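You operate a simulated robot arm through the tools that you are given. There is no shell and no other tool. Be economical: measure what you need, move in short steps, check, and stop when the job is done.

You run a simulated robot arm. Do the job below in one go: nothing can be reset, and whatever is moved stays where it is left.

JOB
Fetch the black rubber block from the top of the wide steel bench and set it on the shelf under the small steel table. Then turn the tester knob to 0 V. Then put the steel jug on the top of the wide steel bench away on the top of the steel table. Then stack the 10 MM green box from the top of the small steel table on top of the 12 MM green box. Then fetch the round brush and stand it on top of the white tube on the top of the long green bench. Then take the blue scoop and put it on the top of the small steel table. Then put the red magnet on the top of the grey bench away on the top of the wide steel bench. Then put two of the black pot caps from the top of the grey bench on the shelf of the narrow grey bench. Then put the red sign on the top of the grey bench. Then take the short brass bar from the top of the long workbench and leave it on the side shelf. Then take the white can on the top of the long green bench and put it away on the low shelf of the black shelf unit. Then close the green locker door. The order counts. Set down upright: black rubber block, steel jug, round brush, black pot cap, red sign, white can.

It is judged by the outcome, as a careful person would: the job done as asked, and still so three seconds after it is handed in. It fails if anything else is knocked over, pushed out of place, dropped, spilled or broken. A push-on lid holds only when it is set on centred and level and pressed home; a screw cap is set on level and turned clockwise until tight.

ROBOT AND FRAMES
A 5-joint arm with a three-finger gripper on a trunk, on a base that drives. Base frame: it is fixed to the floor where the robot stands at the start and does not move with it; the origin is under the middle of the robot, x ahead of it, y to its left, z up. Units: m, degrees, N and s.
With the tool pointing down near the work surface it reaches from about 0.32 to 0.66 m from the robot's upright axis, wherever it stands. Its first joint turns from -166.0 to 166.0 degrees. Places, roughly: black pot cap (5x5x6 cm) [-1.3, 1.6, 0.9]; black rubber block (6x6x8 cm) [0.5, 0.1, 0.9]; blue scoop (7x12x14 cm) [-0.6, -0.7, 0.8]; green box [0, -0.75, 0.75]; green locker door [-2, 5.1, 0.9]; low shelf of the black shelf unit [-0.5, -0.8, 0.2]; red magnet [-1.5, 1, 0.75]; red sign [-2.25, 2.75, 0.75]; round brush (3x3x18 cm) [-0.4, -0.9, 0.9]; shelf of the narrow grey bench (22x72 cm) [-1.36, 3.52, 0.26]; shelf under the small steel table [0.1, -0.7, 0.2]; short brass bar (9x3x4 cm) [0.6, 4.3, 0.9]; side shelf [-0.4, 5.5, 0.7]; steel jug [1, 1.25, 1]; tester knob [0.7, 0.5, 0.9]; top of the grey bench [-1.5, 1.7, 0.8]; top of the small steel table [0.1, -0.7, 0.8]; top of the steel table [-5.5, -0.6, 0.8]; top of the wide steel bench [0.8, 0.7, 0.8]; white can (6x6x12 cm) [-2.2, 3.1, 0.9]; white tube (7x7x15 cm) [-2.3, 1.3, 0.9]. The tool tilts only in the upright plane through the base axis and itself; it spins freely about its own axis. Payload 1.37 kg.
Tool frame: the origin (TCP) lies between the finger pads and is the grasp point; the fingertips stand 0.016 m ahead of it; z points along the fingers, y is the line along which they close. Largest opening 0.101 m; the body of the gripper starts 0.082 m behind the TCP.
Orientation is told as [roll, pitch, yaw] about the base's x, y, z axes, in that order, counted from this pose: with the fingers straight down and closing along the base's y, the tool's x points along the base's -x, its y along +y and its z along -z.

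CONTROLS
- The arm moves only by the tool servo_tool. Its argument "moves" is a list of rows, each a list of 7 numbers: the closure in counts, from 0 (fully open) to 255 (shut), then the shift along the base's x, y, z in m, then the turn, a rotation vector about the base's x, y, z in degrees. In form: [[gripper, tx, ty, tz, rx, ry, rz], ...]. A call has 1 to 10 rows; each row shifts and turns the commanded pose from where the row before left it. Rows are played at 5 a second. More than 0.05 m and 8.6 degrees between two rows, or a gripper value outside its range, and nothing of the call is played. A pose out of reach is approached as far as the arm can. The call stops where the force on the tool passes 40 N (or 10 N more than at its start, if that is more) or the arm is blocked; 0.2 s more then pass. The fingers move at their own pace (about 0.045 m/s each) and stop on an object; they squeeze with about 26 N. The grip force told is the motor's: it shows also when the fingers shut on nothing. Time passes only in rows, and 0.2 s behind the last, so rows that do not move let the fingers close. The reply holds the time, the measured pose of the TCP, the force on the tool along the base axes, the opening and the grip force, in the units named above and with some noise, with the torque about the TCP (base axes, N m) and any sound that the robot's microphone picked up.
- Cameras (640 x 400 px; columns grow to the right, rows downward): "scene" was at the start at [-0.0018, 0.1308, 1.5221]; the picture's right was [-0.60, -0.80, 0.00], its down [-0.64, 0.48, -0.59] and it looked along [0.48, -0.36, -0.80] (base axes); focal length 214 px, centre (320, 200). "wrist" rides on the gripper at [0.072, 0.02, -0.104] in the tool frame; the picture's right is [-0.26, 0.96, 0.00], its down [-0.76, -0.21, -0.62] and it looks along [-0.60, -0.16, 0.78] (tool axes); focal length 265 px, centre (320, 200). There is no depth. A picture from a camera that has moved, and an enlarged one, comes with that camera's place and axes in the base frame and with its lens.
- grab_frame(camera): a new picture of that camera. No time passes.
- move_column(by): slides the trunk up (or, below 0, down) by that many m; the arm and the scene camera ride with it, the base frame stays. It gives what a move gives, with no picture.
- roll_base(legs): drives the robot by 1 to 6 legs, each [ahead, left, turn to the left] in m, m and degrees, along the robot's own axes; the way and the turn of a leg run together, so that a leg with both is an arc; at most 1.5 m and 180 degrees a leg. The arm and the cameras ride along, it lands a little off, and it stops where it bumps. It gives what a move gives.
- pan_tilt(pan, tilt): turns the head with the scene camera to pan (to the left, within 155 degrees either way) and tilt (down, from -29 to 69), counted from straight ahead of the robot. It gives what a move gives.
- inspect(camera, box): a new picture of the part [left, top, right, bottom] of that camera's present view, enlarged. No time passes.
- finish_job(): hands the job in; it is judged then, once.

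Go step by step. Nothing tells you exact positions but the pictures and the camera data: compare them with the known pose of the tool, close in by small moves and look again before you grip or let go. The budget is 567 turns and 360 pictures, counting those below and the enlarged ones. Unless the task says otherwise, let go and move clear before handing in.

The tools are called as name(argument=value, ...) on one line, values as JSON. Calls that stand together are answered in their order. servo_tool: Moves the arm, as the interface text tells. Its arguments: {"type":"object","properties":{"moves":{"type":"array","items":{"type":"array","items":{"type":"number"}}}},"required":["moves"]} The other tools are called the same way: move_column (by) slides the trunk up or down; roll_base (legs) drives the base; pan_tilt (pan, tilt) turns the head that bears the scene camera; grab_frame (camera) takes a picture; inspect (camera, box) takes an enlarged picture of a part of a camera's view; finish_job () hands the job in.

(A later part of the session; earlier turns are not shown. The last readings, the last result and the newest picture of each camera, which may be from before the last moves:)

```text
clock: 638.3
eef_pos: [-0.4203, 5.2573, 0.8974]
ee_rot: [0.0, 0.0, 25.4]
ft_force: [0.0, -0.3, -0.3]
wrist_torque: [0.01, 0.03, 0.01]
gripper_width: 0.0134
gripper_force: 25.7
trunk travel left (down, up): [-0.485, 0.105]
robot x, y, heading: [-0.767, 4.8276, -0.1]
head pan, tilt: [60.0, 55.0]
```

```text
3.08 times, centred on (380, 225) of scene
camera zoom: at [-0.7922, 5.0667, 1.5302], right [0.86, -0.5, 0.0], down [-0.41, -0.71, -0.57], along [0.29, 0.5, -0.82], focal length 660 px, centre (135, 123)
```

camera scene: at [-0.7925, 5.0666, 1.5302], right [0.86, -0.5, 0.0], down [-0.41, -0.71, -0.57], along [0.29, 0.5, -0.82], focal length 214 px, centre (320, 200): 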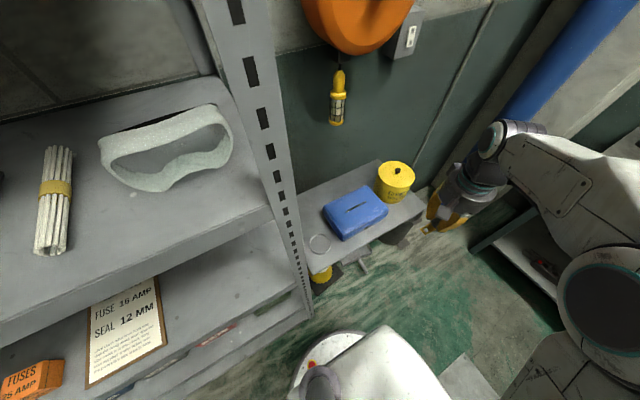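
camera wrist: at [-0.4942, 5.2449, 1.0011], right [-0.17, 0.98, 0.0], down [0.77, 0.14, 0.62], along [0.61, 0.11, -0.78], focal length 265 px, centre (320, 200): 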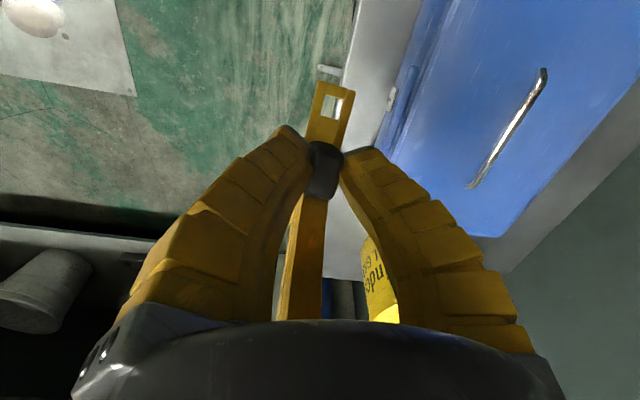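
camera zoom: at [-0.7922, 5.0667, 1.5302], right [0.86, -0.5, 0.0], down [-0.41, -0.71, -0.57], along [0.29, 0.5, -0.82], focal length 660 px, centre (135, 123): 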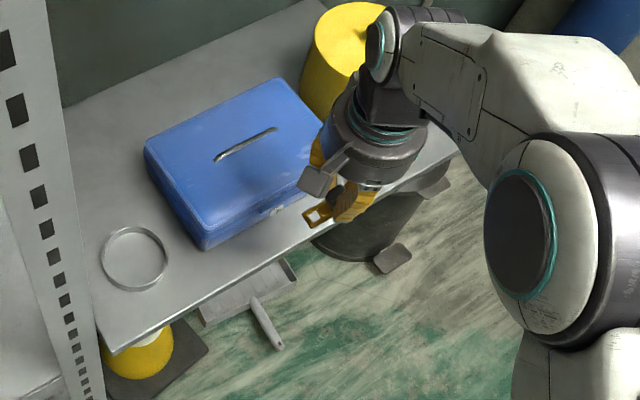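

servo_tool(moves=[[255, 0, 0.025, -0.02, 0, 0, 0], [255, 0, 0.025, -0.03, 0, 0, 0], [255, 0, 0, -0.04, 0, 0, 0], [255, 0, 0, -0.03, 0, 0, 0]])

grab_frame(camera="wrist")

inspect(camera="scene", box=[310, 180, 430, 270])

```text
clock: 639.2
eef_pos: [-0.4189, 5.3079, 0.8106]
ee_rot: [0.2, -0.3, 25.2]
ft_force: [-4.7, -8.6, 16.3]
wrist_torque: [0.25, 0.46, 0.27]
gripper_width: 0.0112
gripper_force: 25.6
trunk travel left (down, up): [-0.485, 0.105]
robot x, y, heading: [-0.7666, 4.8288, -0.2]
head pan, tilt: [60.0, 55.0]
stopped in row 4: the force on the tool passed its limit at 46 N (the readings are from after the stop); the commanded pose is now the measured one
```

```text
101 pictures are left
camera wrist: at [-0.4924, 5.294, 0.9145], right [-0.17, 0.98, 0.01], down [0.77, 0.13, 0.62], along [0.61, 0.11, -0.78], focal length 265 px, centre (320, 200)
```

wrist: 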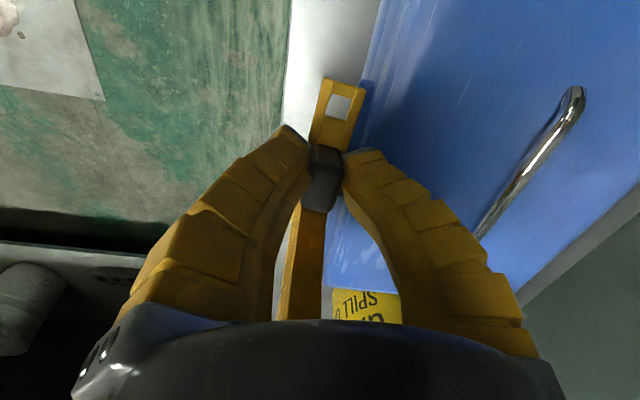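

```text
4.44 times, centred on (370, 225) of scene
camera zoom: at [-0.7938, 5.0643, 1.5308], right [0.86, -0.5, 0.0], down [-0.41, -0.71, -0.57], along [0.29, 0.5, -0.82], focal length 953 px, centre (98, 89)
```

zoom: 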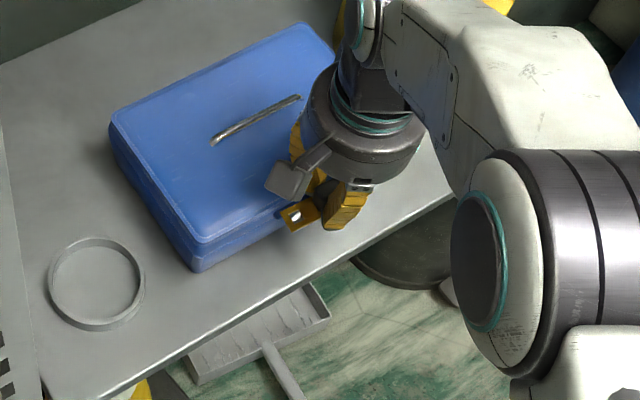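

The strip in front of the blue box is too narrow. I back up and use the wider free strip at the left, in front of the glass dish.

servo_tool(moves=[[255, 0, -0.005, 0.03, 0, 0, 0], [255, -0.01, -0.015, 0.04, 0, 0, 0], [255, -0.045, 0, 0.01, 0, 0, 0], [255, -0.045, 0, 0, 0, 0, 0], [255, -0.045, 0, 0, 0, 0, 0], [255, -0.035, 0.01, 0, 0, 0, 0]])

grab_frame(camera="wrist")

grab_frame(camera="scene")

```text
clock: 640.6
eef_pos: [-0.5992, 5.2998, 0.8873]
ee_rot: [0.3, -0.3, 25.1]
ft_force: [-0.7, 0.3, -0.7]
wrist_torque: [0.02, -0.03, 0.01]
gripper_width: 0.0125
gripper_force: 26.1
trunk travel left (down, up): [-0.485, 0.105]
robot x, y, heading: [-0.7723, 4.8296, -0.1]
head pan, tilt: [60.0, 55.0]
```

```text
99 pictures are left
camera wrist: at [-0.6728, 5.2865, 0.9913], right [-0.17, 0.99, 0.01], down [0.77, 0.13, 0.62], along [0.61, 0.11, -0.78], focal length 265 px, centre (320, 200)
```

wrist: 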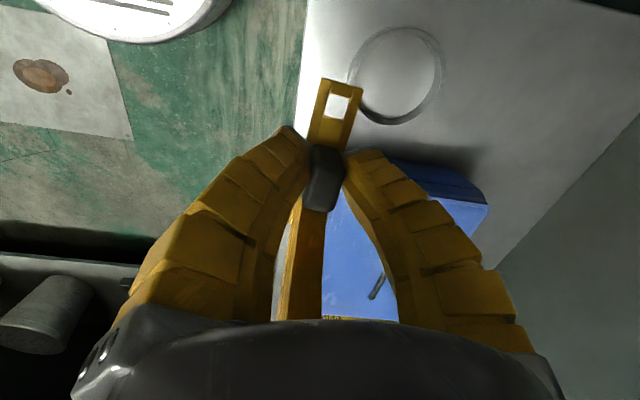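

```text
98 pictures are left
camera scene: at [-0.7928, 5.0668, 1.5301], right [0.86, -0.5, 0.0], down [-0.41, -0.71, -0.57], along [0.29, 0.5, -0.82], focal length 214 px, centre (320, 200)
```

scene: 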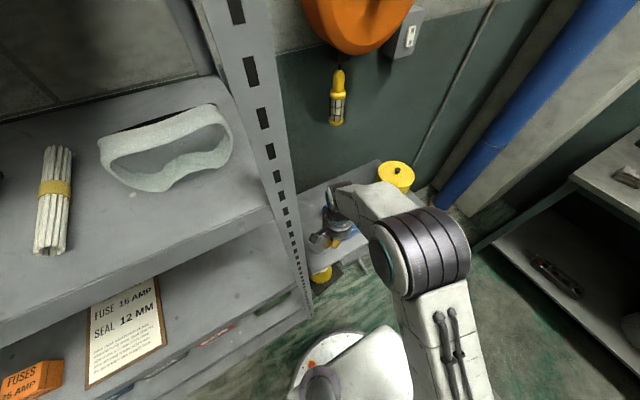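

servo_tool(moves=[[255, -0.005, -0.001, -0.04, 0, 0, 0], [255, 0, 0, -0.04, 0, 0, 0], [255, 0, 0, -0.03, 0, 0, 0]])

grab_frame(camera="wrist")

```text
clock: 641.4
eef_pos: [-0.6022, 5.2976, 0.7768]
ee_rot: [0.3, -0.2, 25.2]
ft_force: [-0.8, -0.9, -0.6]
wrist_torque: [-0.02, 0.03, 0.0]
gripper_width: 0.0127
gripper_force: 25.8
trunk travel left (down, up): [-0.485, 0.105]
robot x, y, heading: [-0.7716, 4.8253, -0.5]
head pan, tilt: [60.0, 55.0]
```

```text
97 pictures are left
camera wrist: at [-0.6764, 5.2846, 0.8802], right [-0.17, 0.99, 0.01], down [0.77, 0.13, 0.62], along [0.61, 0.11, -0.78], focal length 265 px, centre (320, 200)
```

wrist: 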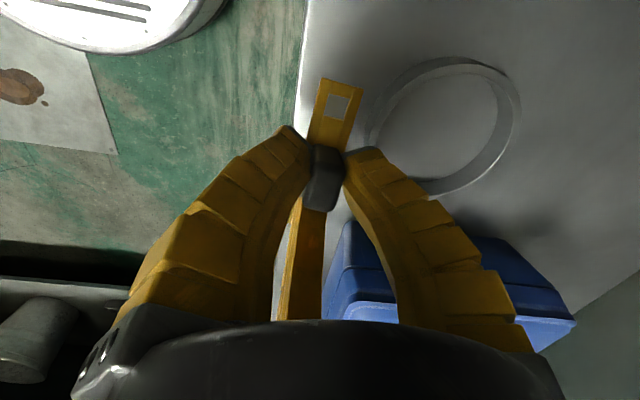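

servo_tool(moves=[[255, 0, -0.001, -0.02, 0, 0, 0], [255, 0, 0, -0.012, 0, 0, 0]])

servo_tool(moves=[[255, 0, 0, -0.005, 0, 0, 0], [255, 0, 0, 0, 0, 0, 0]])

servo_tool(moves=[[255, 0, 0, -0.005, 0, 0, 0], [255, 0, 0, 0, 0, 0, 0]])

```text
clock: 642.0
eef_pos: [-0.6019, 5.2983, 0.7469]
ee_rot: [0.5, -0.4, 25.2]
ft_force: [1.4, -3.3, 12.5]
wrist_torque: [-0.03, 0.45, 0.08]
gripper_width: 0.0112
gripper_force: 25.3
trunk travel left (down, up): [-0.485, 0.105]
robot x, y, heading: [-0.7691, 4.8283, -0.3]
head pan, tilt: [60.0, 55.0]
```

```text
clock: 642.6
eef_pos: [-0.6013, 5.2979, 0.745]
ee_rot: [0.8, -0.6, 25.1]
ft_force: [3.4, -5.0, 38.9]
wrist_torque: [0.65, 0.73, 0.08]
gripper_width: 0.0096
gripper_force: 25.6
trunk travel left (down, up): [-0.485, 0.105]
robot x, y, heading: [-0.7703, 4.8276, -0.4]
head pan, tilt: [60.0, 55.0]
```

```text
clock: 642.9
eef_pos: [-0.6011, 5.2986, 0.7452]
ee_rot: [0.8, -0.5, 25.2]
ft_force: [-2.9, -12.6, 26.0]
wrist_torque: [0.64, 0.31, 0.26]
gripper_width: 0.0096
gripper_force: 26.2
trunk travel left (down, up): [-0.485, 0.105]
robot x, y, heading: [-0.7683, 4.8305, -0.5]
head pan, tilt: [60.0, 55.0]
stopped in row 1: the force on the tool passed its limit at 51 N (the readings are from after the stop); the commanded pose is now the measured one
```

grab_frame(camera="wrist")

inspect(camera="scene", box=[300, 190, 380, 290])

```text
96 pictures are left
camera wrist: at [-0.6764, 5.2838, 0.8482], right [-0.17, 0.98, 0.02], down [0.77, 0.12, 0.63], along [0.61, 0.12, -0.78], focal length 265 px, centre (320, 200)
```

wrist: 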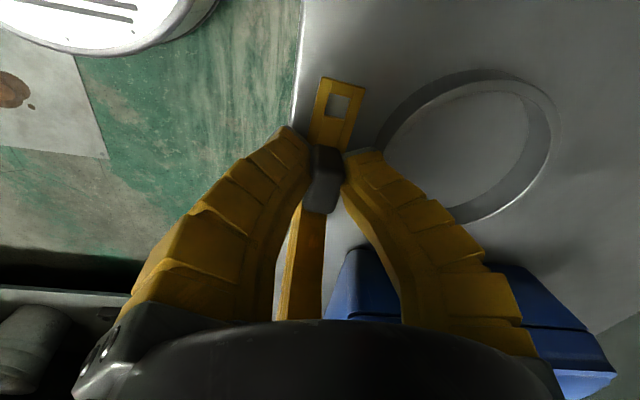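

```text
4.00 times, centred on (340, 240) of scene
camera zoom: at [-0.7934, 5.0623, 1.5306], right [0.86, -0.5, 0.0], down [-0.41, -0.71, -0.58], along [0.29, 0.5, -0.82], focal length 858 px, centre (240, 40)
```

zoom: 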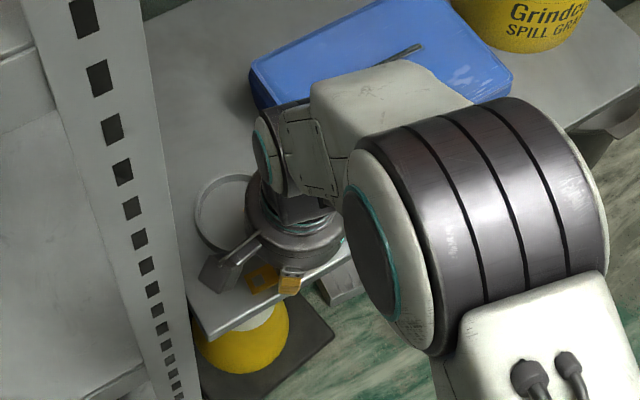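

servo_tool(moves=[[255, 0, 0, 0.004, 0, 0, 0], [220, 0, 0, 0, 0, 0, 0], [195, 0, 0, 0, 0, 0, 0], [175, 0, 0, 0, 0, 0, 0], [165, 0, 0, 0, 0, 0, 0], [165, 0, 0, 0, 0, 0, 0]])

grab_frame(camera="wrist")

```text
clock: 644.3
eef_pos: [-0.6017, 5.2993, 0.7478]
ee_rot: [0.8, -0.5, 25.3]
ft_force: [1.4, -12.3, 14.7]
wrist_torque: [0.33, 0.21, 0.12]
gripper_width: 0.038
gripper_force: 0.1
trunk travel left (down, up): [-0.485, 0.105]
robot x, y, heading: [-0.771, 4.825, -0.4]
head pan, tilt: [60.0, 55.0]
```

```text
94 pictures are left
camera wrist: at [-0.6762, 5.2847, 0.85], right [-0.17, 0.99, 0.02], down [0.77, 0.12, 0.63], along [0.61, 0.12, -0.78], focal length 265 px, centre (320, 200)
```

wrist: 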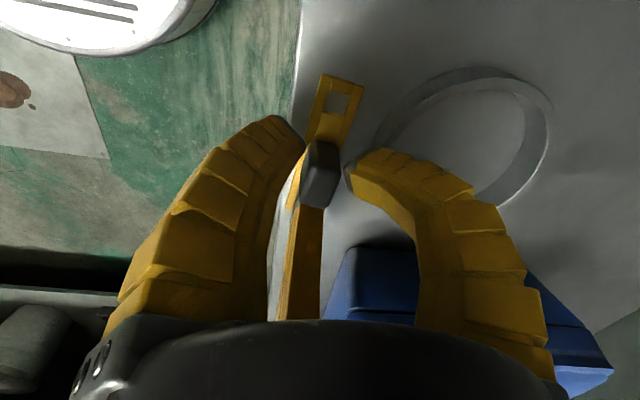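

servo_tool(moves=[[165, 0, 0, 0.01, 0, 0, 0], [165, 0, 0, 0.02, 0, 0, 0], [165, 0, 0, 0.03, 0, 0, 0]])

grab_frame(camera="wrist")

```text
clock: 645.1
eef_pos: [-0.6009, 5.2989, 0.8064]
ee_rot: [0.7, -0.6, 25.1]
ft_force: [0.1, 0.6, -1.0]
wrist_torque: [-0.01, 0.0, 0.02]
gripper_width: 0.0401
gripper_force: 3.4
trunk travel left (down, up): [-0.485, 0.105]
robot x, y, heading: [-0.7689, 4.8262, -0.2]
head pan, tilt: [60.0, 55.0]
```

```text
93 pictures are left
camera wrist: at [-0.676, 5.2861, 0.9099], right [-0.17, 0.99, 0.01], down [0.77, 0.12, 0.63], along [0.61, 0.12, -0.78], focal length 265 px, centre (320, 200)
```

wrist: 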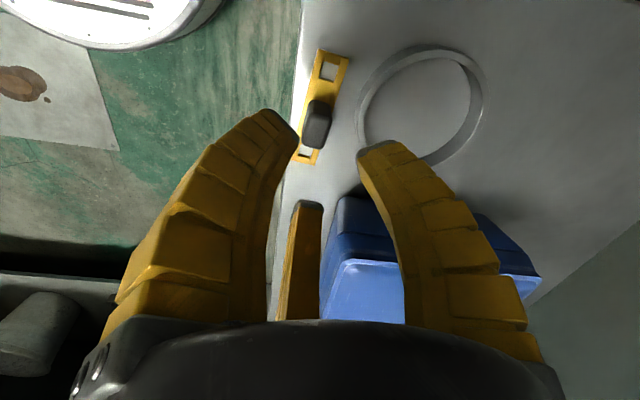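

The bar lies flat on the side shelf. Next the white can: retract and drive around to the long green bench.

servo_tool(moves=[[100, 0, -0.02, 0.04, 0, 0, -6], [0, 0, -0.03, 0.035, 0, 0, -6], [0, 0.02, -0.035, 0.03, 0, 0, -6], [0, 0.035, -0.03, 0.02, 0, 0, -6], [0, 0.045, -0.02, 0, 0, 0, 0], [0, 0.045, -0.02, 0, 0, 0, 0], [0, 0.045, -0.02, 0, 0, 0, 0], [0, 0.03, -0.035, 0, 0, 0, 0], [0, 0.02, -0.045, 0, 0, 0, 0], [0, 0.015, -0.045, 0, 0, 0, 0]])

roll_base(legs=[[-0.07, 0, 0.3], [0, -0.58, 0], [-1.05, 0, 0], [-0.98, 0, 0], [0, -1.1, 0]])

pan_tilt(pan=10, tilt=45)

grab_frame(camera="scene")

grab_frame(camera="wrist")

```text
refused: row 3 steps farther than a row can; nothing moved
```

```text
clock: 646.1
eef_pos: [-0.6363, 5.3014, 0.8072]
ee_rot: [0.9, -0.8, 25.3]
ft_force: [0.6, 0.2, -0.1]
wrist_torque: [0.01, 0.05, 0.02]
gripper_width: 0.0402
gripper_force: 3.3
trunk travel left (down, up): [-0.485, 0.105]
robot x, y, heading: [-0.8105, 4.8305, -0.5]
head pan, tilt: [60.0, 55.0]
stopped in leg 1: the force on the tool passed its limit at 81 N (the readings are from after the stop); the commanded pose is now the measured one
```

```text
clock: 647.3
eef_pos: [-0.6358, 5.3002, 0.8059]
ee_rot: [1.1, -0.7, 25.1]
ft_force: [2.1, 0.1, -1.2]
wrist_torque: [-0.05, 0.12, -0.01]
gripper_width: 0.0403
gripper_force: 3.4
trunk travel left (down, up): [-0.485, 0.105]
robot x, y, heading: [-0.8089, 4.8302, 0.2]
head pan, tilt: [10.0, 45.0]
```

```text
92 pictures are left
camera scene: at [-0.7894, 5.0182, 1.5436], right [0.17, -0.99, 0.0], down [-0.7, -0.12, -0.71], along [0.7, 0.12, -0.71], focal length 214 px, centre (320, 200)
```

scene: 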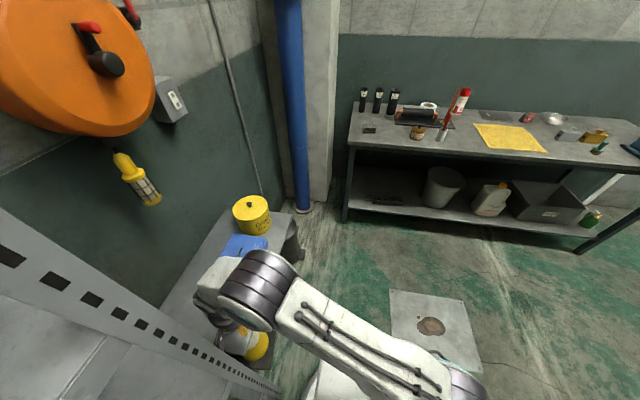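

```text
91 pictures are left
camera wrist: at [-0.7112, 5.2866, 0.9102], right [-0.17, 0.99, 0.02], down [0.77, 0.12, 0.63], along [0.62, 0.12, -0.78], focal length 265 px, centre (320, 200)
```

wrist: 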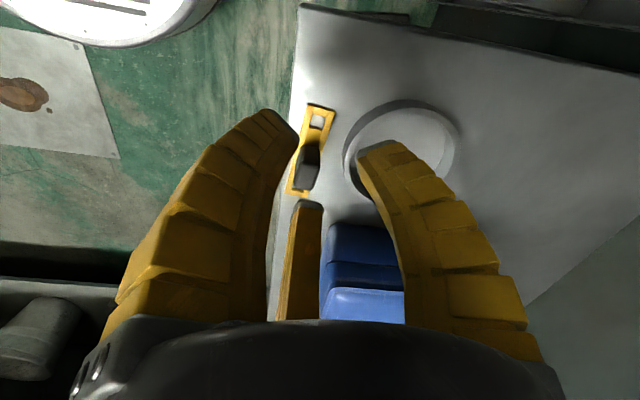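

A refused move let the hand bump the rack post; nothing appears displaced. I move the hand clear carefully in valid steps first.

servo_tool(moves=[[165, 0.03, -0.005, 0.01, 0, 0, 0], [165, 0.02, -0.01, 0.03, 0, 0, 0], [100, 0, -0.03, 0.03, 0, 0, -6], [0, 0.01, -0.03, 0.03, 0, 0, -6], [0, 0.02, -0.03, 0.03, 0, 0, -6], [0, 0.04, -0.025, 0.01, 0, 0, -6], [0, 0.04, -0.025, 0, 0, 0, 0], [0, 0.04, -0.025, 0, 0, 0, 0], [0, 0.035, -0.03, 0, 0, 0, 0], [0, 0.03, -0.035, 0, 0, 0, 0]])

grab_frame(camera="wrist")

```text
clock: 649.5
eef_pos: [-0.3703, 5.0565, 0.9464]
ee_rot: [0.6, -1.0, 1.1]
ft_force: [0.0, -0.2, 0.1]
wrist_torque: [-0.01, -0.01, -0.02]
gripper_width: 0.1009
gripper_force: 0.1
trunk travel left (down, up): [-0.485, 0.105]
robot x, y, heading: [-0.8117, 4.8274, -0.1]
head pan, tilt: [10.0, 45.0]
```

```text
90 pictures are left
camera wrist: at [-0.4457, 5.0728, 1.0492], right [0.24, 0.97, 0.01], down [0.75, -0.2, 0.63], along [0.62, -0.14, -0.78], focal length 265 px, centre (320, 200)
```

wrist: 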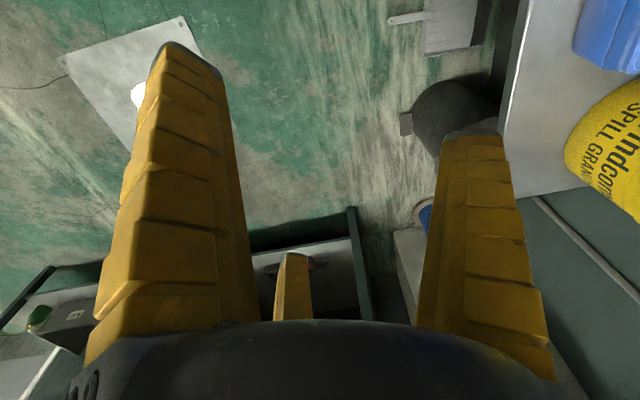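

pan_tilt(pan=65, tilt=50)

grab_frame(camera="scene")

inspect(camera="scene", box=[290, 150, 420, 290])

```text
clock: 650.7
eef_pos: [-0.3694, 5.0555, 0.9464]
ee_rot: [0.6, -1.1, 1.3]
ft_force: [0.4, -0.1, -0.5]
wrist_torque: [-0.02, -0.03, 0.02]
gripper_width: 0.1007
gripper_force: 0.1
trunk travel left (down, up): [-0.485, 0.105]
robot x, y, heading: [-0.8117, 4.8326, -0.3]
head pan, tilt: [65.0, 50.0]
```

```text
89 pictures are left
camera scene: at [-0.8368, 5.0738, 1.5367], right [0.9, -0.43, 0.0], down [-0.33, -0.69, -0.64], along [0.27, 0.58, -0.77], focal length 214 px, centre (320, 200)
```

scene: 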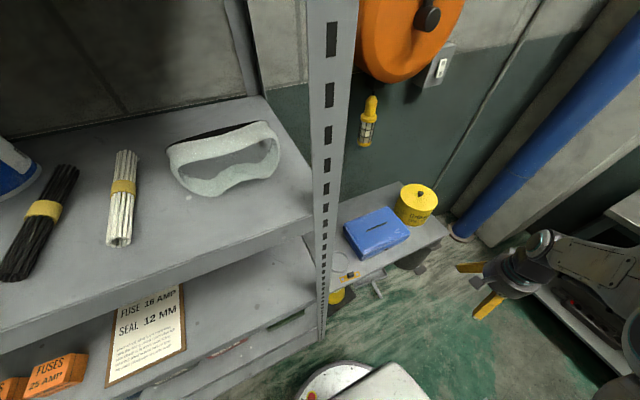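

```text
2.86 times, centred on (355, 220) of scene
camera zoom: at [-0.8368, 5.0738, 1.5367], right [0.9, -0.43, 0.0], down [-0.33, -0.69, -0.64], along [0.27, 0.58, -0.77], focal length 613 px, centre (220, 143)
```

zoom: 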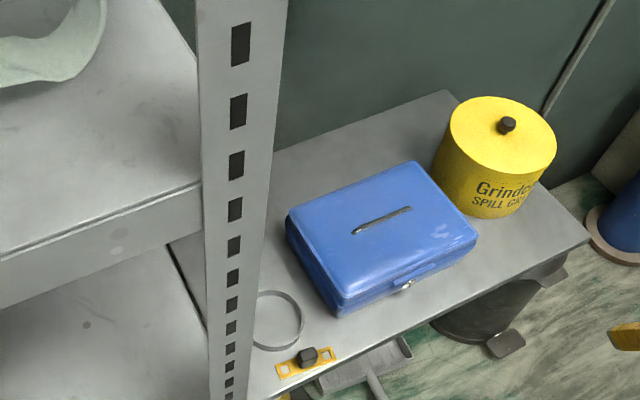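

Bar is lying safely on the shelf. Driving to the can now.

roll_base(legs=[[0, -0.58, 0.2], [-1.05, 0, 0], [-0.98, 0, 0], [0, -1.1, 0]])

pan_tilt(pan=10, tilt=45)

grab_frame(camera="scene")

grab_frame(camera="wrist")

```text
clock: 668.9
eef_pos: [-2.3923, 3.3789, 0.947]
ee_rot: [0.6, -1.0, 0.9]
ft_force: [0.0, 0.3, -0.1]
wrist_torque: [0.02, 0.01, 0.0]
gripper_width: 0.1006
gripper_force: 0.1
trunk travel left (down, up): [-0.485, 0.105]
robot x, y, heading: [-2.8307, 3.151, -0.4]
head pan, tilt: [65.0, 50.0]
```

```text
clock: 670.1
eef_pos: [-2.3917, 3.3785, 0.9462]
ee_rot: [0.6, -1.0, 0.8]
ft_force: [0.0, -0.6, 0.4]
wrist_torque: [-0.04, -0.04, -0.02]
gripper_width: 0.1003
gripper_force: 0.0
trunk travel left (down, up): [-0.485, 0.105]
robot x, y, heading: [-2.8291, 3.1538, -0.5]
head pan, tilt: [10.0, 45.0]
```

```text
87 pictures are left
camera scene: at [-2.8099, 3.3432, 1.5436], right [0.17, -0.99, 0.0], down [-0.7, -0.12, -0.71], along [0.7, 0.12, -0.71], focal length 214 px, centre (320, 200)
```

scene: 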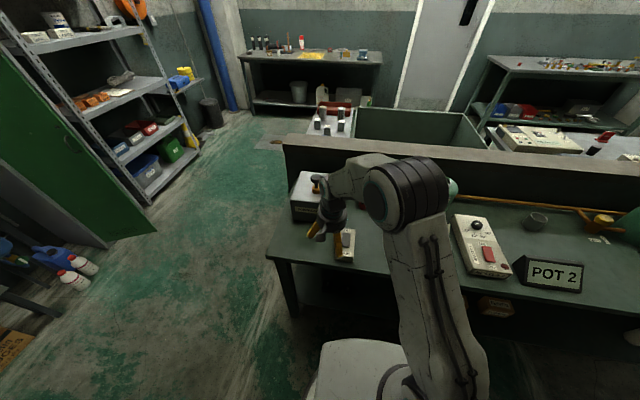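

```text
86 pictures are left
camera wrist: at [-2.4664, 3.3971, 1.0492], right [0.25, 0.97, 0.01], down [0.75, -0.2, 0.63], along [0.61, -0.15, -0.78], focal length 265 px, centre (320, 200)
```

wrist: 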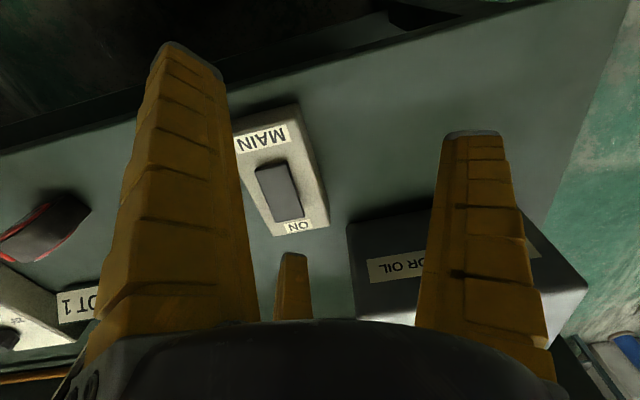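

servo_tool(moves=[[0, -0.01, 0, 0.045, 0, 0, 0], [0, -0.01, -0.015, 0.045, 0, 0, 0], [0, 0, -0.045, 0.01, 0, 0, 0], [0, 0, -0.045, 0, 0, 0, 0], [0, 0, -0.045, 0, 0, 0, 0]])

grab_frame(camera="wrist")

inspect(camera="scene", box=[280, 150, 420, 270])

```text
clock: 671.3
eef_pos: [-2.4117, 3.229, 1.0469]
ee_rot: [0.1, -1.1, 0.9]
ft_force: [0.2, 0.6, 0.4]
wrist_torque: [-0.01, -0.05, 0.0]
gripper_width: 0.1007
gripper_force: 0.1
trunk travel left (down, up): [-0.485, 0.105]
robot x, y, heading: [-2.8342, 3.1547, -0.6]
head pan, tilt: [10.0, 45.0]
```

```text
85 pictures are left
camera wrist: at [-2.488, 3.2465, 1.1493], right [0.25, 0.97, 0.01], down [0.75, -0.2, 0.63], along [0.62, -0.15, -0.77], focal length 265 px, centre (320, 200)
```

wrist: 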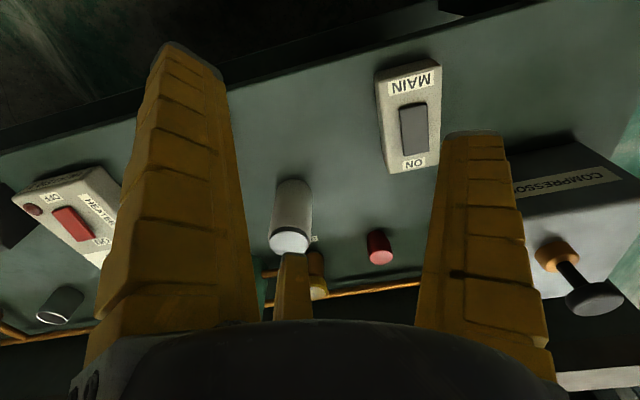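

```text
3.33 times, centred on (350, 210) of scene
camera zoom: at [-2.81, 3.3425, 1.5437], right [0.17, -0.99, 0.0], down [-0.7, -0.12, -0.71], along [0.7, 0.12, -0.71], focal length 715 px, centre (220, 167)
```

zoom: 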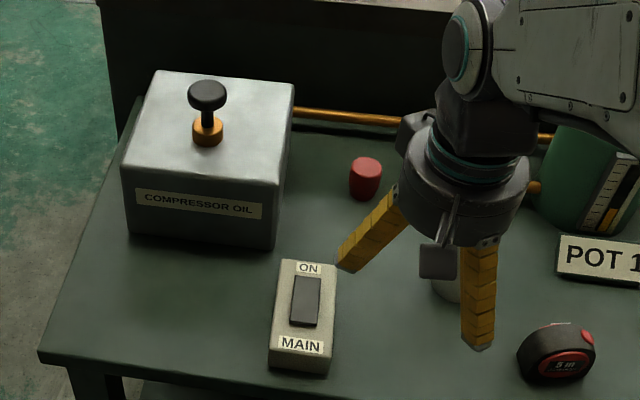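

servo_tool(moves=[[20, 0.042, -0.021, 0, 0, 0, 0], [20, 0.042, -0.021, 0, 0, 0, 0], [20, 0.042, -0.021, 0, 0, 0, 0], [20, 0.041, -0.022, 0, 0, 0, 0], [20, 0, 0, -0.03, 0, 0, 0], [20, 0, 0, -0.03, 0, 0, 0]])

grab_frame(camera="wrist")

inspect(camera="scene", box=[300, 150, 440, 260])

```text
clock: 672.7
eef_pos: [-2.2445, 3.1441, 0.9872]
ee_rot: [0.1, -0.8, 1.0]
ft_force: [-0.4, -0.2, -0.2]
wrist_torque: [-0.01, 0.02, 0.01]
gripper_width: 0.0941
gripper_force: 0.8
trunk travel left (down, up): [-0.485, 0.105]
robot x, y, heading: [-2.8299, 3.1559, -0.4]
head pan, tilt: [10.0, 45.0]
```

```text
83 pictures are left
camera wrist: at [-2.3191, 3.1628, 1.0892], right [0.25, 0.97, 0.0], down [0.75, -0.2, 0.63], along [0.61, -0.16, -0.77], focal length 265 px, centre (320, 200)
```

wrist: 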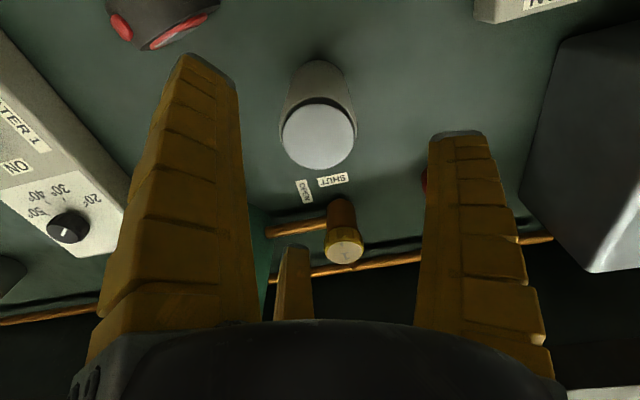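

```text
3.64 times, centred on (370, 205) of scene
camera zoom: at [-2.8096, 3.3431, 1.5436], right [0.17, -0.99, 0.0], down [-0.7, -0.12, -0.71], along [0.7, 0.12, -0.71], focal length 780 px, centre (138, 182)
```

zoom: 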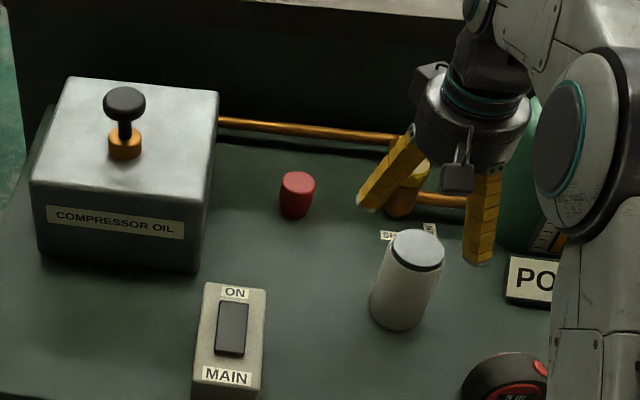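

servo_tool(moves=[[20, 0.005, -0.001, -0.04, 0, 0, 0], [20, 0, 0, -0.04, 0, 0, 0], [20, 0, 0, -0.035, 0, 0, 0]])

servo_tool(moves=[[80, 0, 0, 0, 0, 0, 0], [140, 0, 0, 0, 0, 0, 0], [255, 0, 0, 0, 0, 0, 0], [255, 0, 0, 0, 0, 0, 0], [255, 0, 0, 0, 0, 0, 0]])

grab_frame(camera="wrist")

```text
clock: 673.5
eef_pos: [-2.2383, 3.142, 0.8716]
ee_rot: [0.0, -1.0, 0.9]
ft_force: [0.6, 0.2, -0.8]
wrist_torque: [-0.01, 0.06, 0.01]
gripper_width: 0.0941
gripper_force: 1.0
trunk travel left (down, up): [-0.485, 0.105]
robot x, y, heading: [-2.8303, 3.1539, -0.5]
head pan, tilt: [10.0, 45.0]
```

```text
clock: 674.7
eef_pos: [-2.2384, 3.1428, 0.8719]
ee_rot: [0.0, -1.0, 0.9]
ft_force: [2.0, 0.1, 1.4]
wrist_torque: [0.01, 0.03, -0.01]
gripper_width: 0.0568
gripper_force: 25.7
trunk travel left (down, up): [-0.485, 0.105]
robot x, y, heading: [-2.8318, 3.1533, -0.6]
head pan, tilt: [10.0, 45.0]
```

```text
81 pictures are left
camera wrist: at [-2.3143, 3.1617, 0.9748], right [0.25, 0.97, 0.0], down [0.75, -0.2, 0.63], along [0.61, -0.16, -0.77], focal length 265 px, centre (320, 200)
```

wrist: 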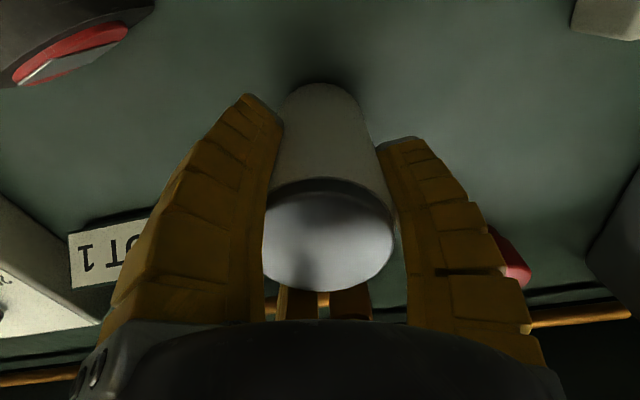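

servo_tool(moves=[[255, 0, 0, 0.03, 0, 0, 0], [255, 0, 0, 0.045, 0, 0, 0], [255, -0.01, 0, 0.045, 0, 0, 0], [255, -0.02, 0, 0.04, 0, 0, 0], [255, -0.045, 0, 0.01, 0, 0, 0], [255, -0.045, 0, 0.01, 0, 0, 0], [255, -0.045, 0, 0, 0, 0, 0]])

grab_frame(camera="wrist")

```text
clock: 676.3
eef_pos: [-2.4049, 3.1424, 1.0517]
ee_rot: [-0.1, -1.1, 0.9]
ft_force: [-0.6, -0.8, -2.3]
wrist_torque: [0.0, -0.05, -0.01]
gripper_width: 0.0567
gripper_force: 25.8
trunk travel left (down, up): [-0.485, 0.105]
robot x, y, heading: [-2.8291, 3.1552, -0.2]
head pan, tilt: [10.0, 45.0]
```

```text
80 pictures are left
camera wrist: at [-2.4808, 3.162, 1.1546], right [0.25, 0.97, 0.0], down [0.75, -0.2, 0.64], along [0.62, -0.16, -0.77], focal length 265 px, centre (320, 200)
```

wrist: 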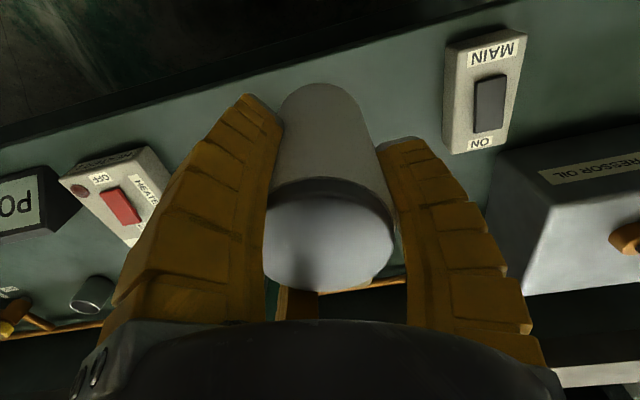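

Can is held upright. Driving around to the black shelf unit.

roll_base(legs=[[-0.1, 0, 0.2], [0, -1.45, 0], [0, -1.4, 0], [0, 0, -90], [0, 1.2, 0], [0, 1.1, 0]])

pan_tilt(pan=15, tilt=40)

grab_frame(camera="scene")

```text
clock: 705.5
eef_pos: [-0.6859, -0.1817, 1.0521]
ee_rot: [-0.1, -1.0, -90.6]
ft_force: [0.5, 0.3, -3.0]
wrist_torque: [0.01, 0.01, -0.02]
gripper_width: 0.0567
gripper_force: 26.4
trunk travel left (down, up): [-0.485, 0.105]
robot x, y, heading: [-0.6603, 0.2433, -91.8]
head pan, tilt: [10.0, 45.0]
```

```text
clock: 706.2
eef_pos: [-0.6859, -0.1817, 1.0516]
ee_rot: [0.0, -1.0, -90.7]
ft_force: [0.7, -0.2, -2.7]
wrist_torque: [0.0, 0.02, 0.06]
gripper_width: 0.0568
gripper_force: 25.7
trunk travel left (down, up): [-0.485, 0.105]
robot x, y, heading: [-0.6675, 0.2438, -92.1]
head pan, tilt: [15.0, 40.0]
```

```text
79 pictures are left
camera scene: at [-0.4671, 0.2141, 1.5508], right [-0.97, -0.22, 0.0], down [-0.14, 0.63, -0.77], along [0.17, -0.75, -0.64], focal length 214 px, centre (320, 200)
```

scene: 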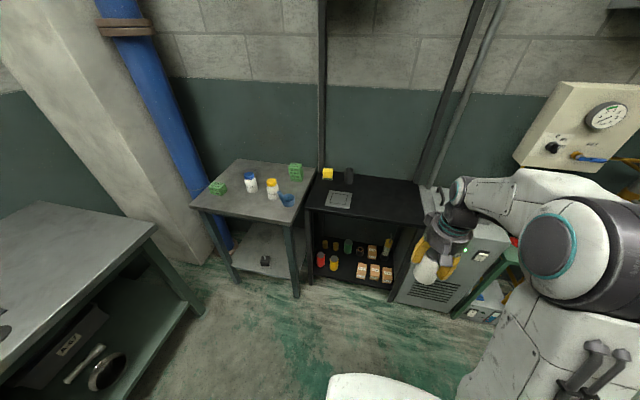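

inspect(camera="scene", box=[290, 160, 440, 310])

```text
2.67 times, centred on (365, 235) of scene
camera zoom: at [-0.4671, 0.2141, 1.5508], right [-0.97, -0.22, 0.0], down [-0.14, 0.63, -0.77], along [0.17, -0.75, -0.64], focal length 572 px, centre (200, 107)
```

zoom: 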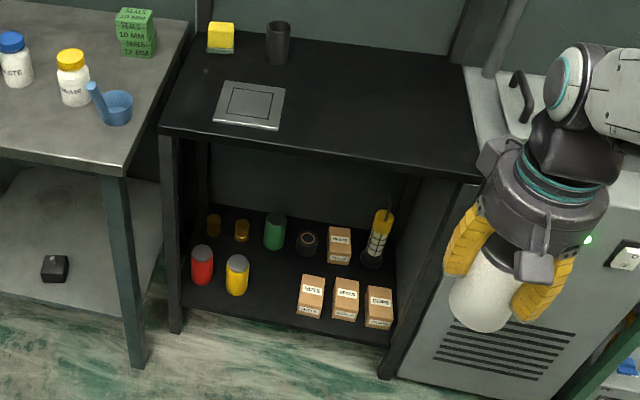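

There is a free gap at the front of the low shelf between the yellow can and the NUTS box, about [-0.463, -0.65]. I line up with it and lower the trunk.

roll_base(legs=[[0, 0.225, 2.0], [0.24, 0, 0]])

grab_frame(camera="wrist")

```text
clock: 709.3
eef_pos: [-0.4482, -0.4249, 1.0505]
ee_rot: [0.0, -0.7, -88.9]
ft_force: [0.0, 0.2, -2.9]
wrist_torque: [0.01, 0.03, -0.02]
gripper_width: 0.0568
gripper_force: 26.0
trunk travel left (down, up): [-0.485, 0.105]
robot x, y, heading: [-0.4386, 0.0014, -90.0]
head pan, tilt: [15.0, 40.0]
```

```text
77 pictures are left
camera wrist: at [-0.4302, -0.3505, 1.1539], right [0.97, -0.25, 0.0], down [-0.19, -0.75, 0.63], along [-0.15, -0.61, -0.77], focal length 265 px, centre (320, 200)
```

wrist: 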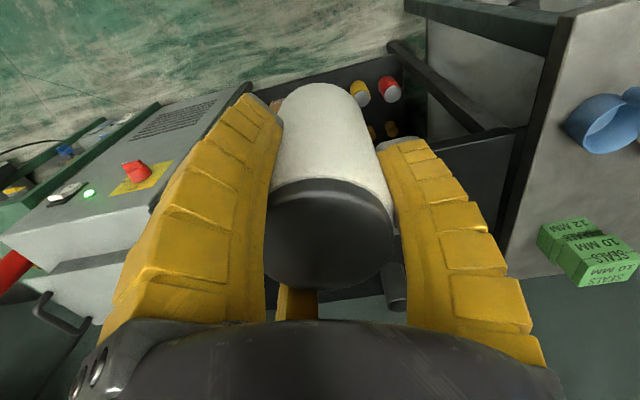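

move_column(by=-0.4)

move_column(by=-0.08)

servo_tool(moves=[[255, -0.002, 0, -0.04, 0, 0, 0], [255, -0.002, 0, -0.04, 0, 0, 0], [255, -0.002, 0, -0.04, 0, 0, 0], [255, -0.002, -0.01, -0.04, 0, 0, 0], [255, -0.002, -0.015, -0.035, 0, 0, 0], [255, -0.001, -0.02, -0.025, 0, 0, 0]])

grab_frame(camera="wrist")

grab_frame(camera="scene")

```text
clock: 713.1
eef_pos: [-0.4483, -0.4254, 0.6517]
ee_rot: [0.0, -0.9, -88.9]
ft_force: [-0.6, -0.6, -2.3]
wrist_torque: [0.03, 0.04, 0.01]
gripper_width: 0.057
gripper_force: 25.6
trunk travel left (down, up): [-0.085, 0.505]
robot x, y, heading: [-0.4389, -0.0019, -90.0]
head pan, tilt: [15.0, 40.0]
```

```text
clock: 714.3
eef_pos: [-0.4485, -0.4238, 0.5713]
ee_rot: [0.1, -0.9, -88.9]
ft_force: [0.4, 0.9, -2.9]
wrist_torque: [0.01, -0.02, -0.02]
gripper_width: 0.0569
gripper_force: 25.9
trunk travel left (down, up): [-0.005, 0.585]
robot x, y, heading: [-0.4406, 0.0047, -90.0]
head pan, tilt: [15.0, 40.0]
```

```text
clock: 715.7
eef_pos: [-0.4593, -0.4691, 0.351]
ee_rot: [-0.1, -1.0, -88.9]
ft_force: [-0.3, -0.9, -2.3]
wrist_torque: [-0.03, 0.0, 0.0]
gripper_width: 0.057
gripper_force: 26.0
trunk travel left (down, up): [-0.005, 0.585]
robot x, y, heading: [-0.4402, 0.0029, -90.3]
head pan, tilt: [15.0, 40.0]
```

```text
76 pictures are left
camera wrist: at [-0.442, -0.395, 0.4541], right [0.97, -0.25, 0.0], down [-0.19, -0.75, 0.63], along [-0.15, -0.61, -0.77], focal length 265 px, centre (320, 200)
```

wrist: 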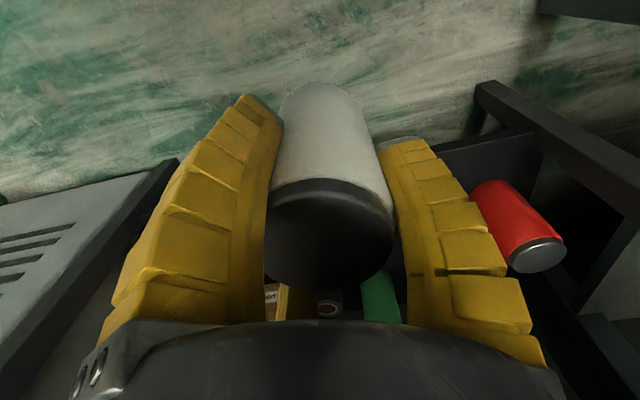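

```text
75 pictures are left
camera scene: at [-0.2416, -0.0213, 1.0709], right [-0.97, -0.26, 0.0], down [-0.16, 0.62, -0.77], along [0.2, -0.74, -0.64], focal length 214 px, centre (320, 200)
```

scene: 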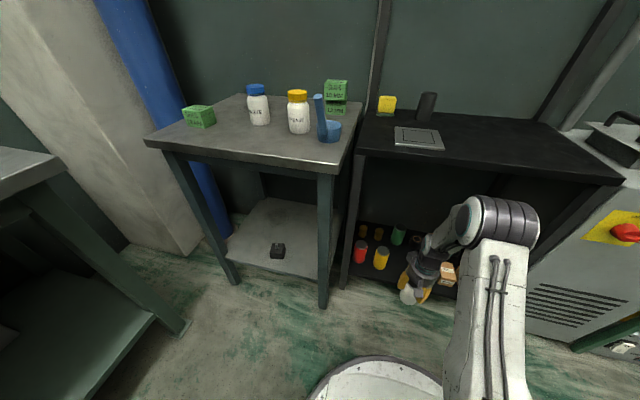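

servo_tool(moves=[[255, 0.003, -0.035, -0.005, 0, 0, 0], [255, 0.002, -0.035, -0.005, 0, 0, 0], [255, 0.002, -0.03, 0, 0, 0, 0], [255, 0, -0.025, 0, 0, 0, 0]])

grab_frame(camera="wrist")

inspect(camera="scene", box=[330, 180, 500, 310])

```text
clock: 716.7
eef_pos: [-0.4512, -0.5944, 0.3419]
ee_rot: [0.0, -0.9, -88.7]
ft_force: [-0.1, 0.5, -2.6]
wrist_torque: [0.03, 0.03, -0.01]
gripper_width: 0.0566
gripper_force: 25.4
trunk travel left (down, up): [-0.005, 0.585]
robot x, y, heading: [-0.4389, 0.0024, -90.3]
head pan, tilt: [15.0, 40.0]
```

```text
74 pictures are left
camera wrist: at [-0.4345, -0.5199, 0.4445], right [0.97, -0.24, 0.0], down [-0.19, -0.75, 0.63], along [-0.15, -0.61, -0.77], focal length 265 px, centre (320, 200)
```

wrist: 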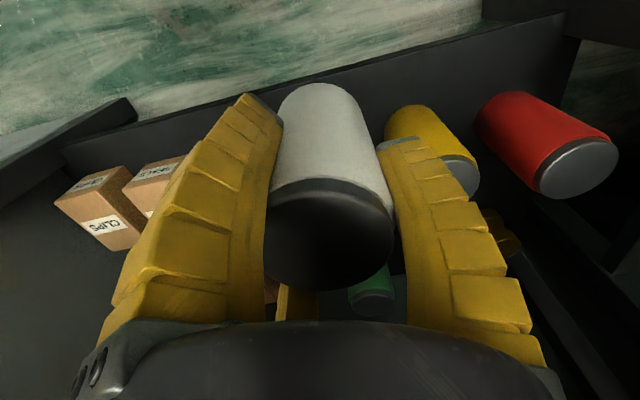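

```text
3.08 times, centred on (415, 245) of scene
camera zoom: at [-0.2416, -0.0215, 1.0709], right [-0.97, -0.26, 0.0], down [-0.16, 0.62, -0.77], along [0.2, -0.74, -0.64], focal length 660 px, centre (28, 62)
```

zoom: 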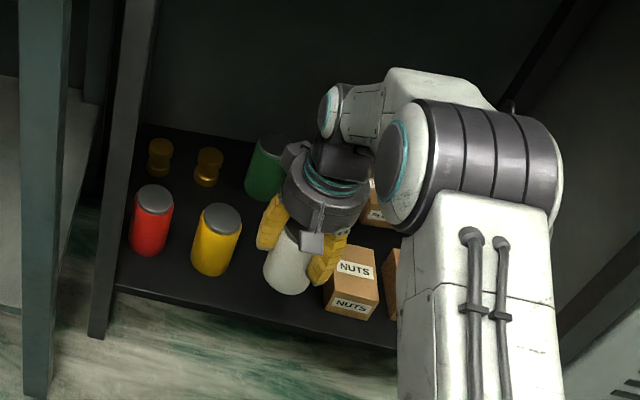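

roll_base(legs=[[0.045, 0, 0]])

servo_tool(moves=[[255, -0.001, 0, -0.025, 0, 0, 0], [255, 0, 0, -0.015, 0, 0, 0]])

grab_frame(camera="wrist")

```text
clock: 717.6
eef_pos: [-0.4523, -0.6394, 0.3409]
ee_rot: [-0.1, -0.9, -88.9]
ft_force: [-0.3, 0.0, -3.5]
wrist_torque: [0.0, 0.0, -0.04]
gripper_width: 0.0569
gripper_force: 26.0
trunk travel left (down, up): [-0.005, 0.585]
robot x, y, heading: [-0.4437, -0.041, -90.2]
head pan, tilt: [15.0, 40.0]
```

```text
clock: 718.2
eef_pos: [-0.4548, -0.6393, 0.3013]
ee_rot: [-0.1, -1.0, -88.9]
ft_force: [0.6, -0.5, -2.4]
wrist_torque: [0.04, -0.01, 0.02]
gripper_width: 0.0566
gripper_force: 26.2
trunk travel left (down, up): [-0.005, 0.585]
robot x, y, heading: [-0.4399, -0.0423, -90.1]
head pan, tilt: [15.0, 40.0]
```

```text
72 pictures are left
camera wrist: at [-0.4363, -0.565, 0.4046], right [0.97, -0.25, 0.0], down [-0.19, -0.75, 0.63], along [-0.15, -0.62, -0.77], focal length 265 px, centre (320, 200)
```

wrist: 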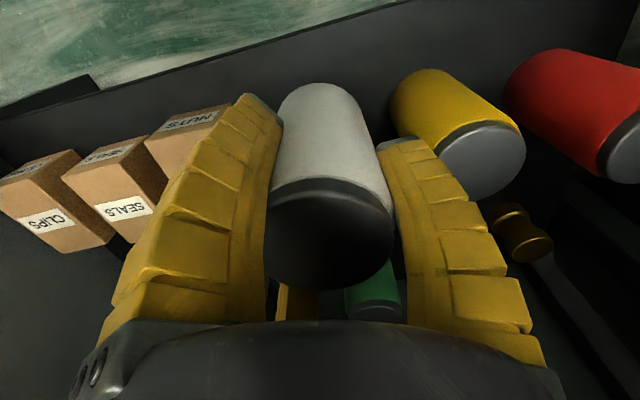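

servo_tool(moves=[[255, 0, 0, -0.008, 0, 0, 0], [255, 0, 0, -0.004, 0, 0, 0]])

servo_tool(moves=[[255, 0, 0, -0.005, 0, 0, 0], [255, 0, 0, 0, 0, 0, 0]])

servo_tool(moves=[[255, 0, 0, -0.005, 0, 0, 0], [255, 0, 0, 0, 0, 0, 0]])

```text
clock: 718.8
eef_pos: [-0.4524, -0.639, 0.2894]
ee_rot: [-0.1, -0.9, -88.9]
ft_force: [0.1, 0.7, -3.3]
wrist_torque: [0.01, 0.0, 0.0]
gripper_width: 0.0569
gripper_force: 26.1
trunk travel left (down, up): [-0.005, 0.585]
robot x, y, heading: [-0.4374, -0.0432, -90.3]
head pan, tilt: [15.0, 40.0]
```

```text
clock: 719.4
eef_pos: [-0.4538, -0.6387, 0.2836]
ee_rot: [0.0, -1.1, -88.9]
ft_force: [-0.6, -0.5, -3.6]
wrist_torque: [0.04, 0.01, 0.01]
gripper_width: 0.0569
gripper_force: 25.5
trunk travel left (down, up): [-0.005, 0.585]
robot x, y, heading: [-0.4417, -0.0424, -90.2]
head pan, tilt: [15.0, 40.0]
```

```text
clock: 720.0
eef_pos: [-0.4537, -0.6398, 0.2802]
ee_rot: [0.0, -1.0, -89.0]
ft_force: [-0.5, 0.3, -3.1]
wrist_torque: [0.03, -0.01, 0.01]
gripper_width: 0.0568
gripper_force: 26.2
trunk travel left (down, up): [-0.005, 0.585]
robot x, y, heading: [-0.4384, -0.0426, -90.3]
head pan, tilt: [15.0, 40.0]
```

servo_tool(moves=[[255, 0, 0, -0.005, 0, 0, 0], [255, 0, 0, 0, 0, 0, 0]])

servo_tool(moves=[[255, 0, 0, -0.005, 0, 0, 0], [255, 0, 0, 0, 0, 0, 0]])

servo_tool(moves=[[255, 0, 0, -0.004, 0, 0, 0], [255, 0, 0, 0, 0, 0, 0]])

inspect(camera="scene", box=[360, 200, 480, 300])

```text
clock: 720.6
eef_pos: [-0.4524, -0.6396, 0.2748]
ee_rot: [0.0, -1.0, -89.0]
ft_force: [-0.2, -0.4, -2.2]
wrist_torque: [-0.02, 0.0, 0.03]
gripper_width: 0.0569
gripper_force: 25.3
trunk travel left (down, up): [-0.005, 0.585]
robot x, y, heading: [-0.4392, -0.0451, -90.1]
head pan, tilt: [15.0, 40.0]
```

```text
clock: 721.2
eef_pos: [-0.4536, -0.6389, 0.2696]
ee_rot: [-0.1, -0.9, -88.9]
ft_force: [-1.2, -0.3, -3.6]
wrist_torque: [0.02, -0.01, -0.03]
gripper_width: 0.0567
gripper_force: 25.3
trunk travel left (down, up): [-0.005, 0.585]
robot x, y, heading: [-0.438, -0.0451, -90.0]
head pan, tilt: [15.0, 40.0]
```

```text
clock: 721.8
eef_pos: [-0.4532, -0.6382, 0.2655]
ee_rot: [0.0, -1.0, -89.0]
ft_force: [-0.4, 0.3, -2.2]
wrist_torque: [-0.01, -0.04, -0.04]
gripper_width: 0.0565
gripper_force: 26.2
trunk travel left (down, up): [-0.005, 0.585]
robot x, y, heading: [-0.4403, -0.0451, -90.1]
head pan, tilt: [15.0, 40.0]
```

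```text
4.00 times, centred on (420, 250) of scene
camera zoom: at [-0.2418, -0.0664, 1.0708], right [-0.97, -0.26, 0.0], down [-0.16, 0.62, -0.77], along [0.2, -0.74, -0.64], focal length 858 px, centre (-80, 0)
```

zoom: 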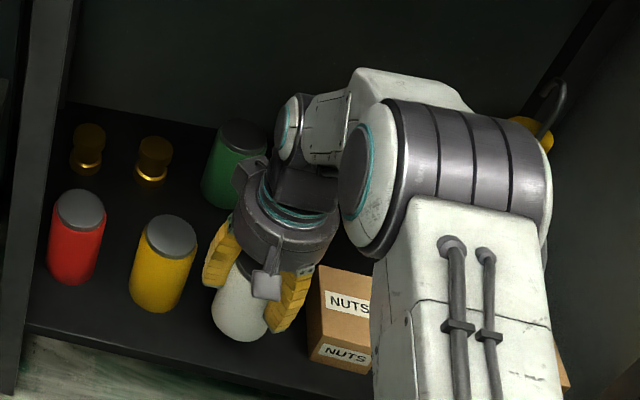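

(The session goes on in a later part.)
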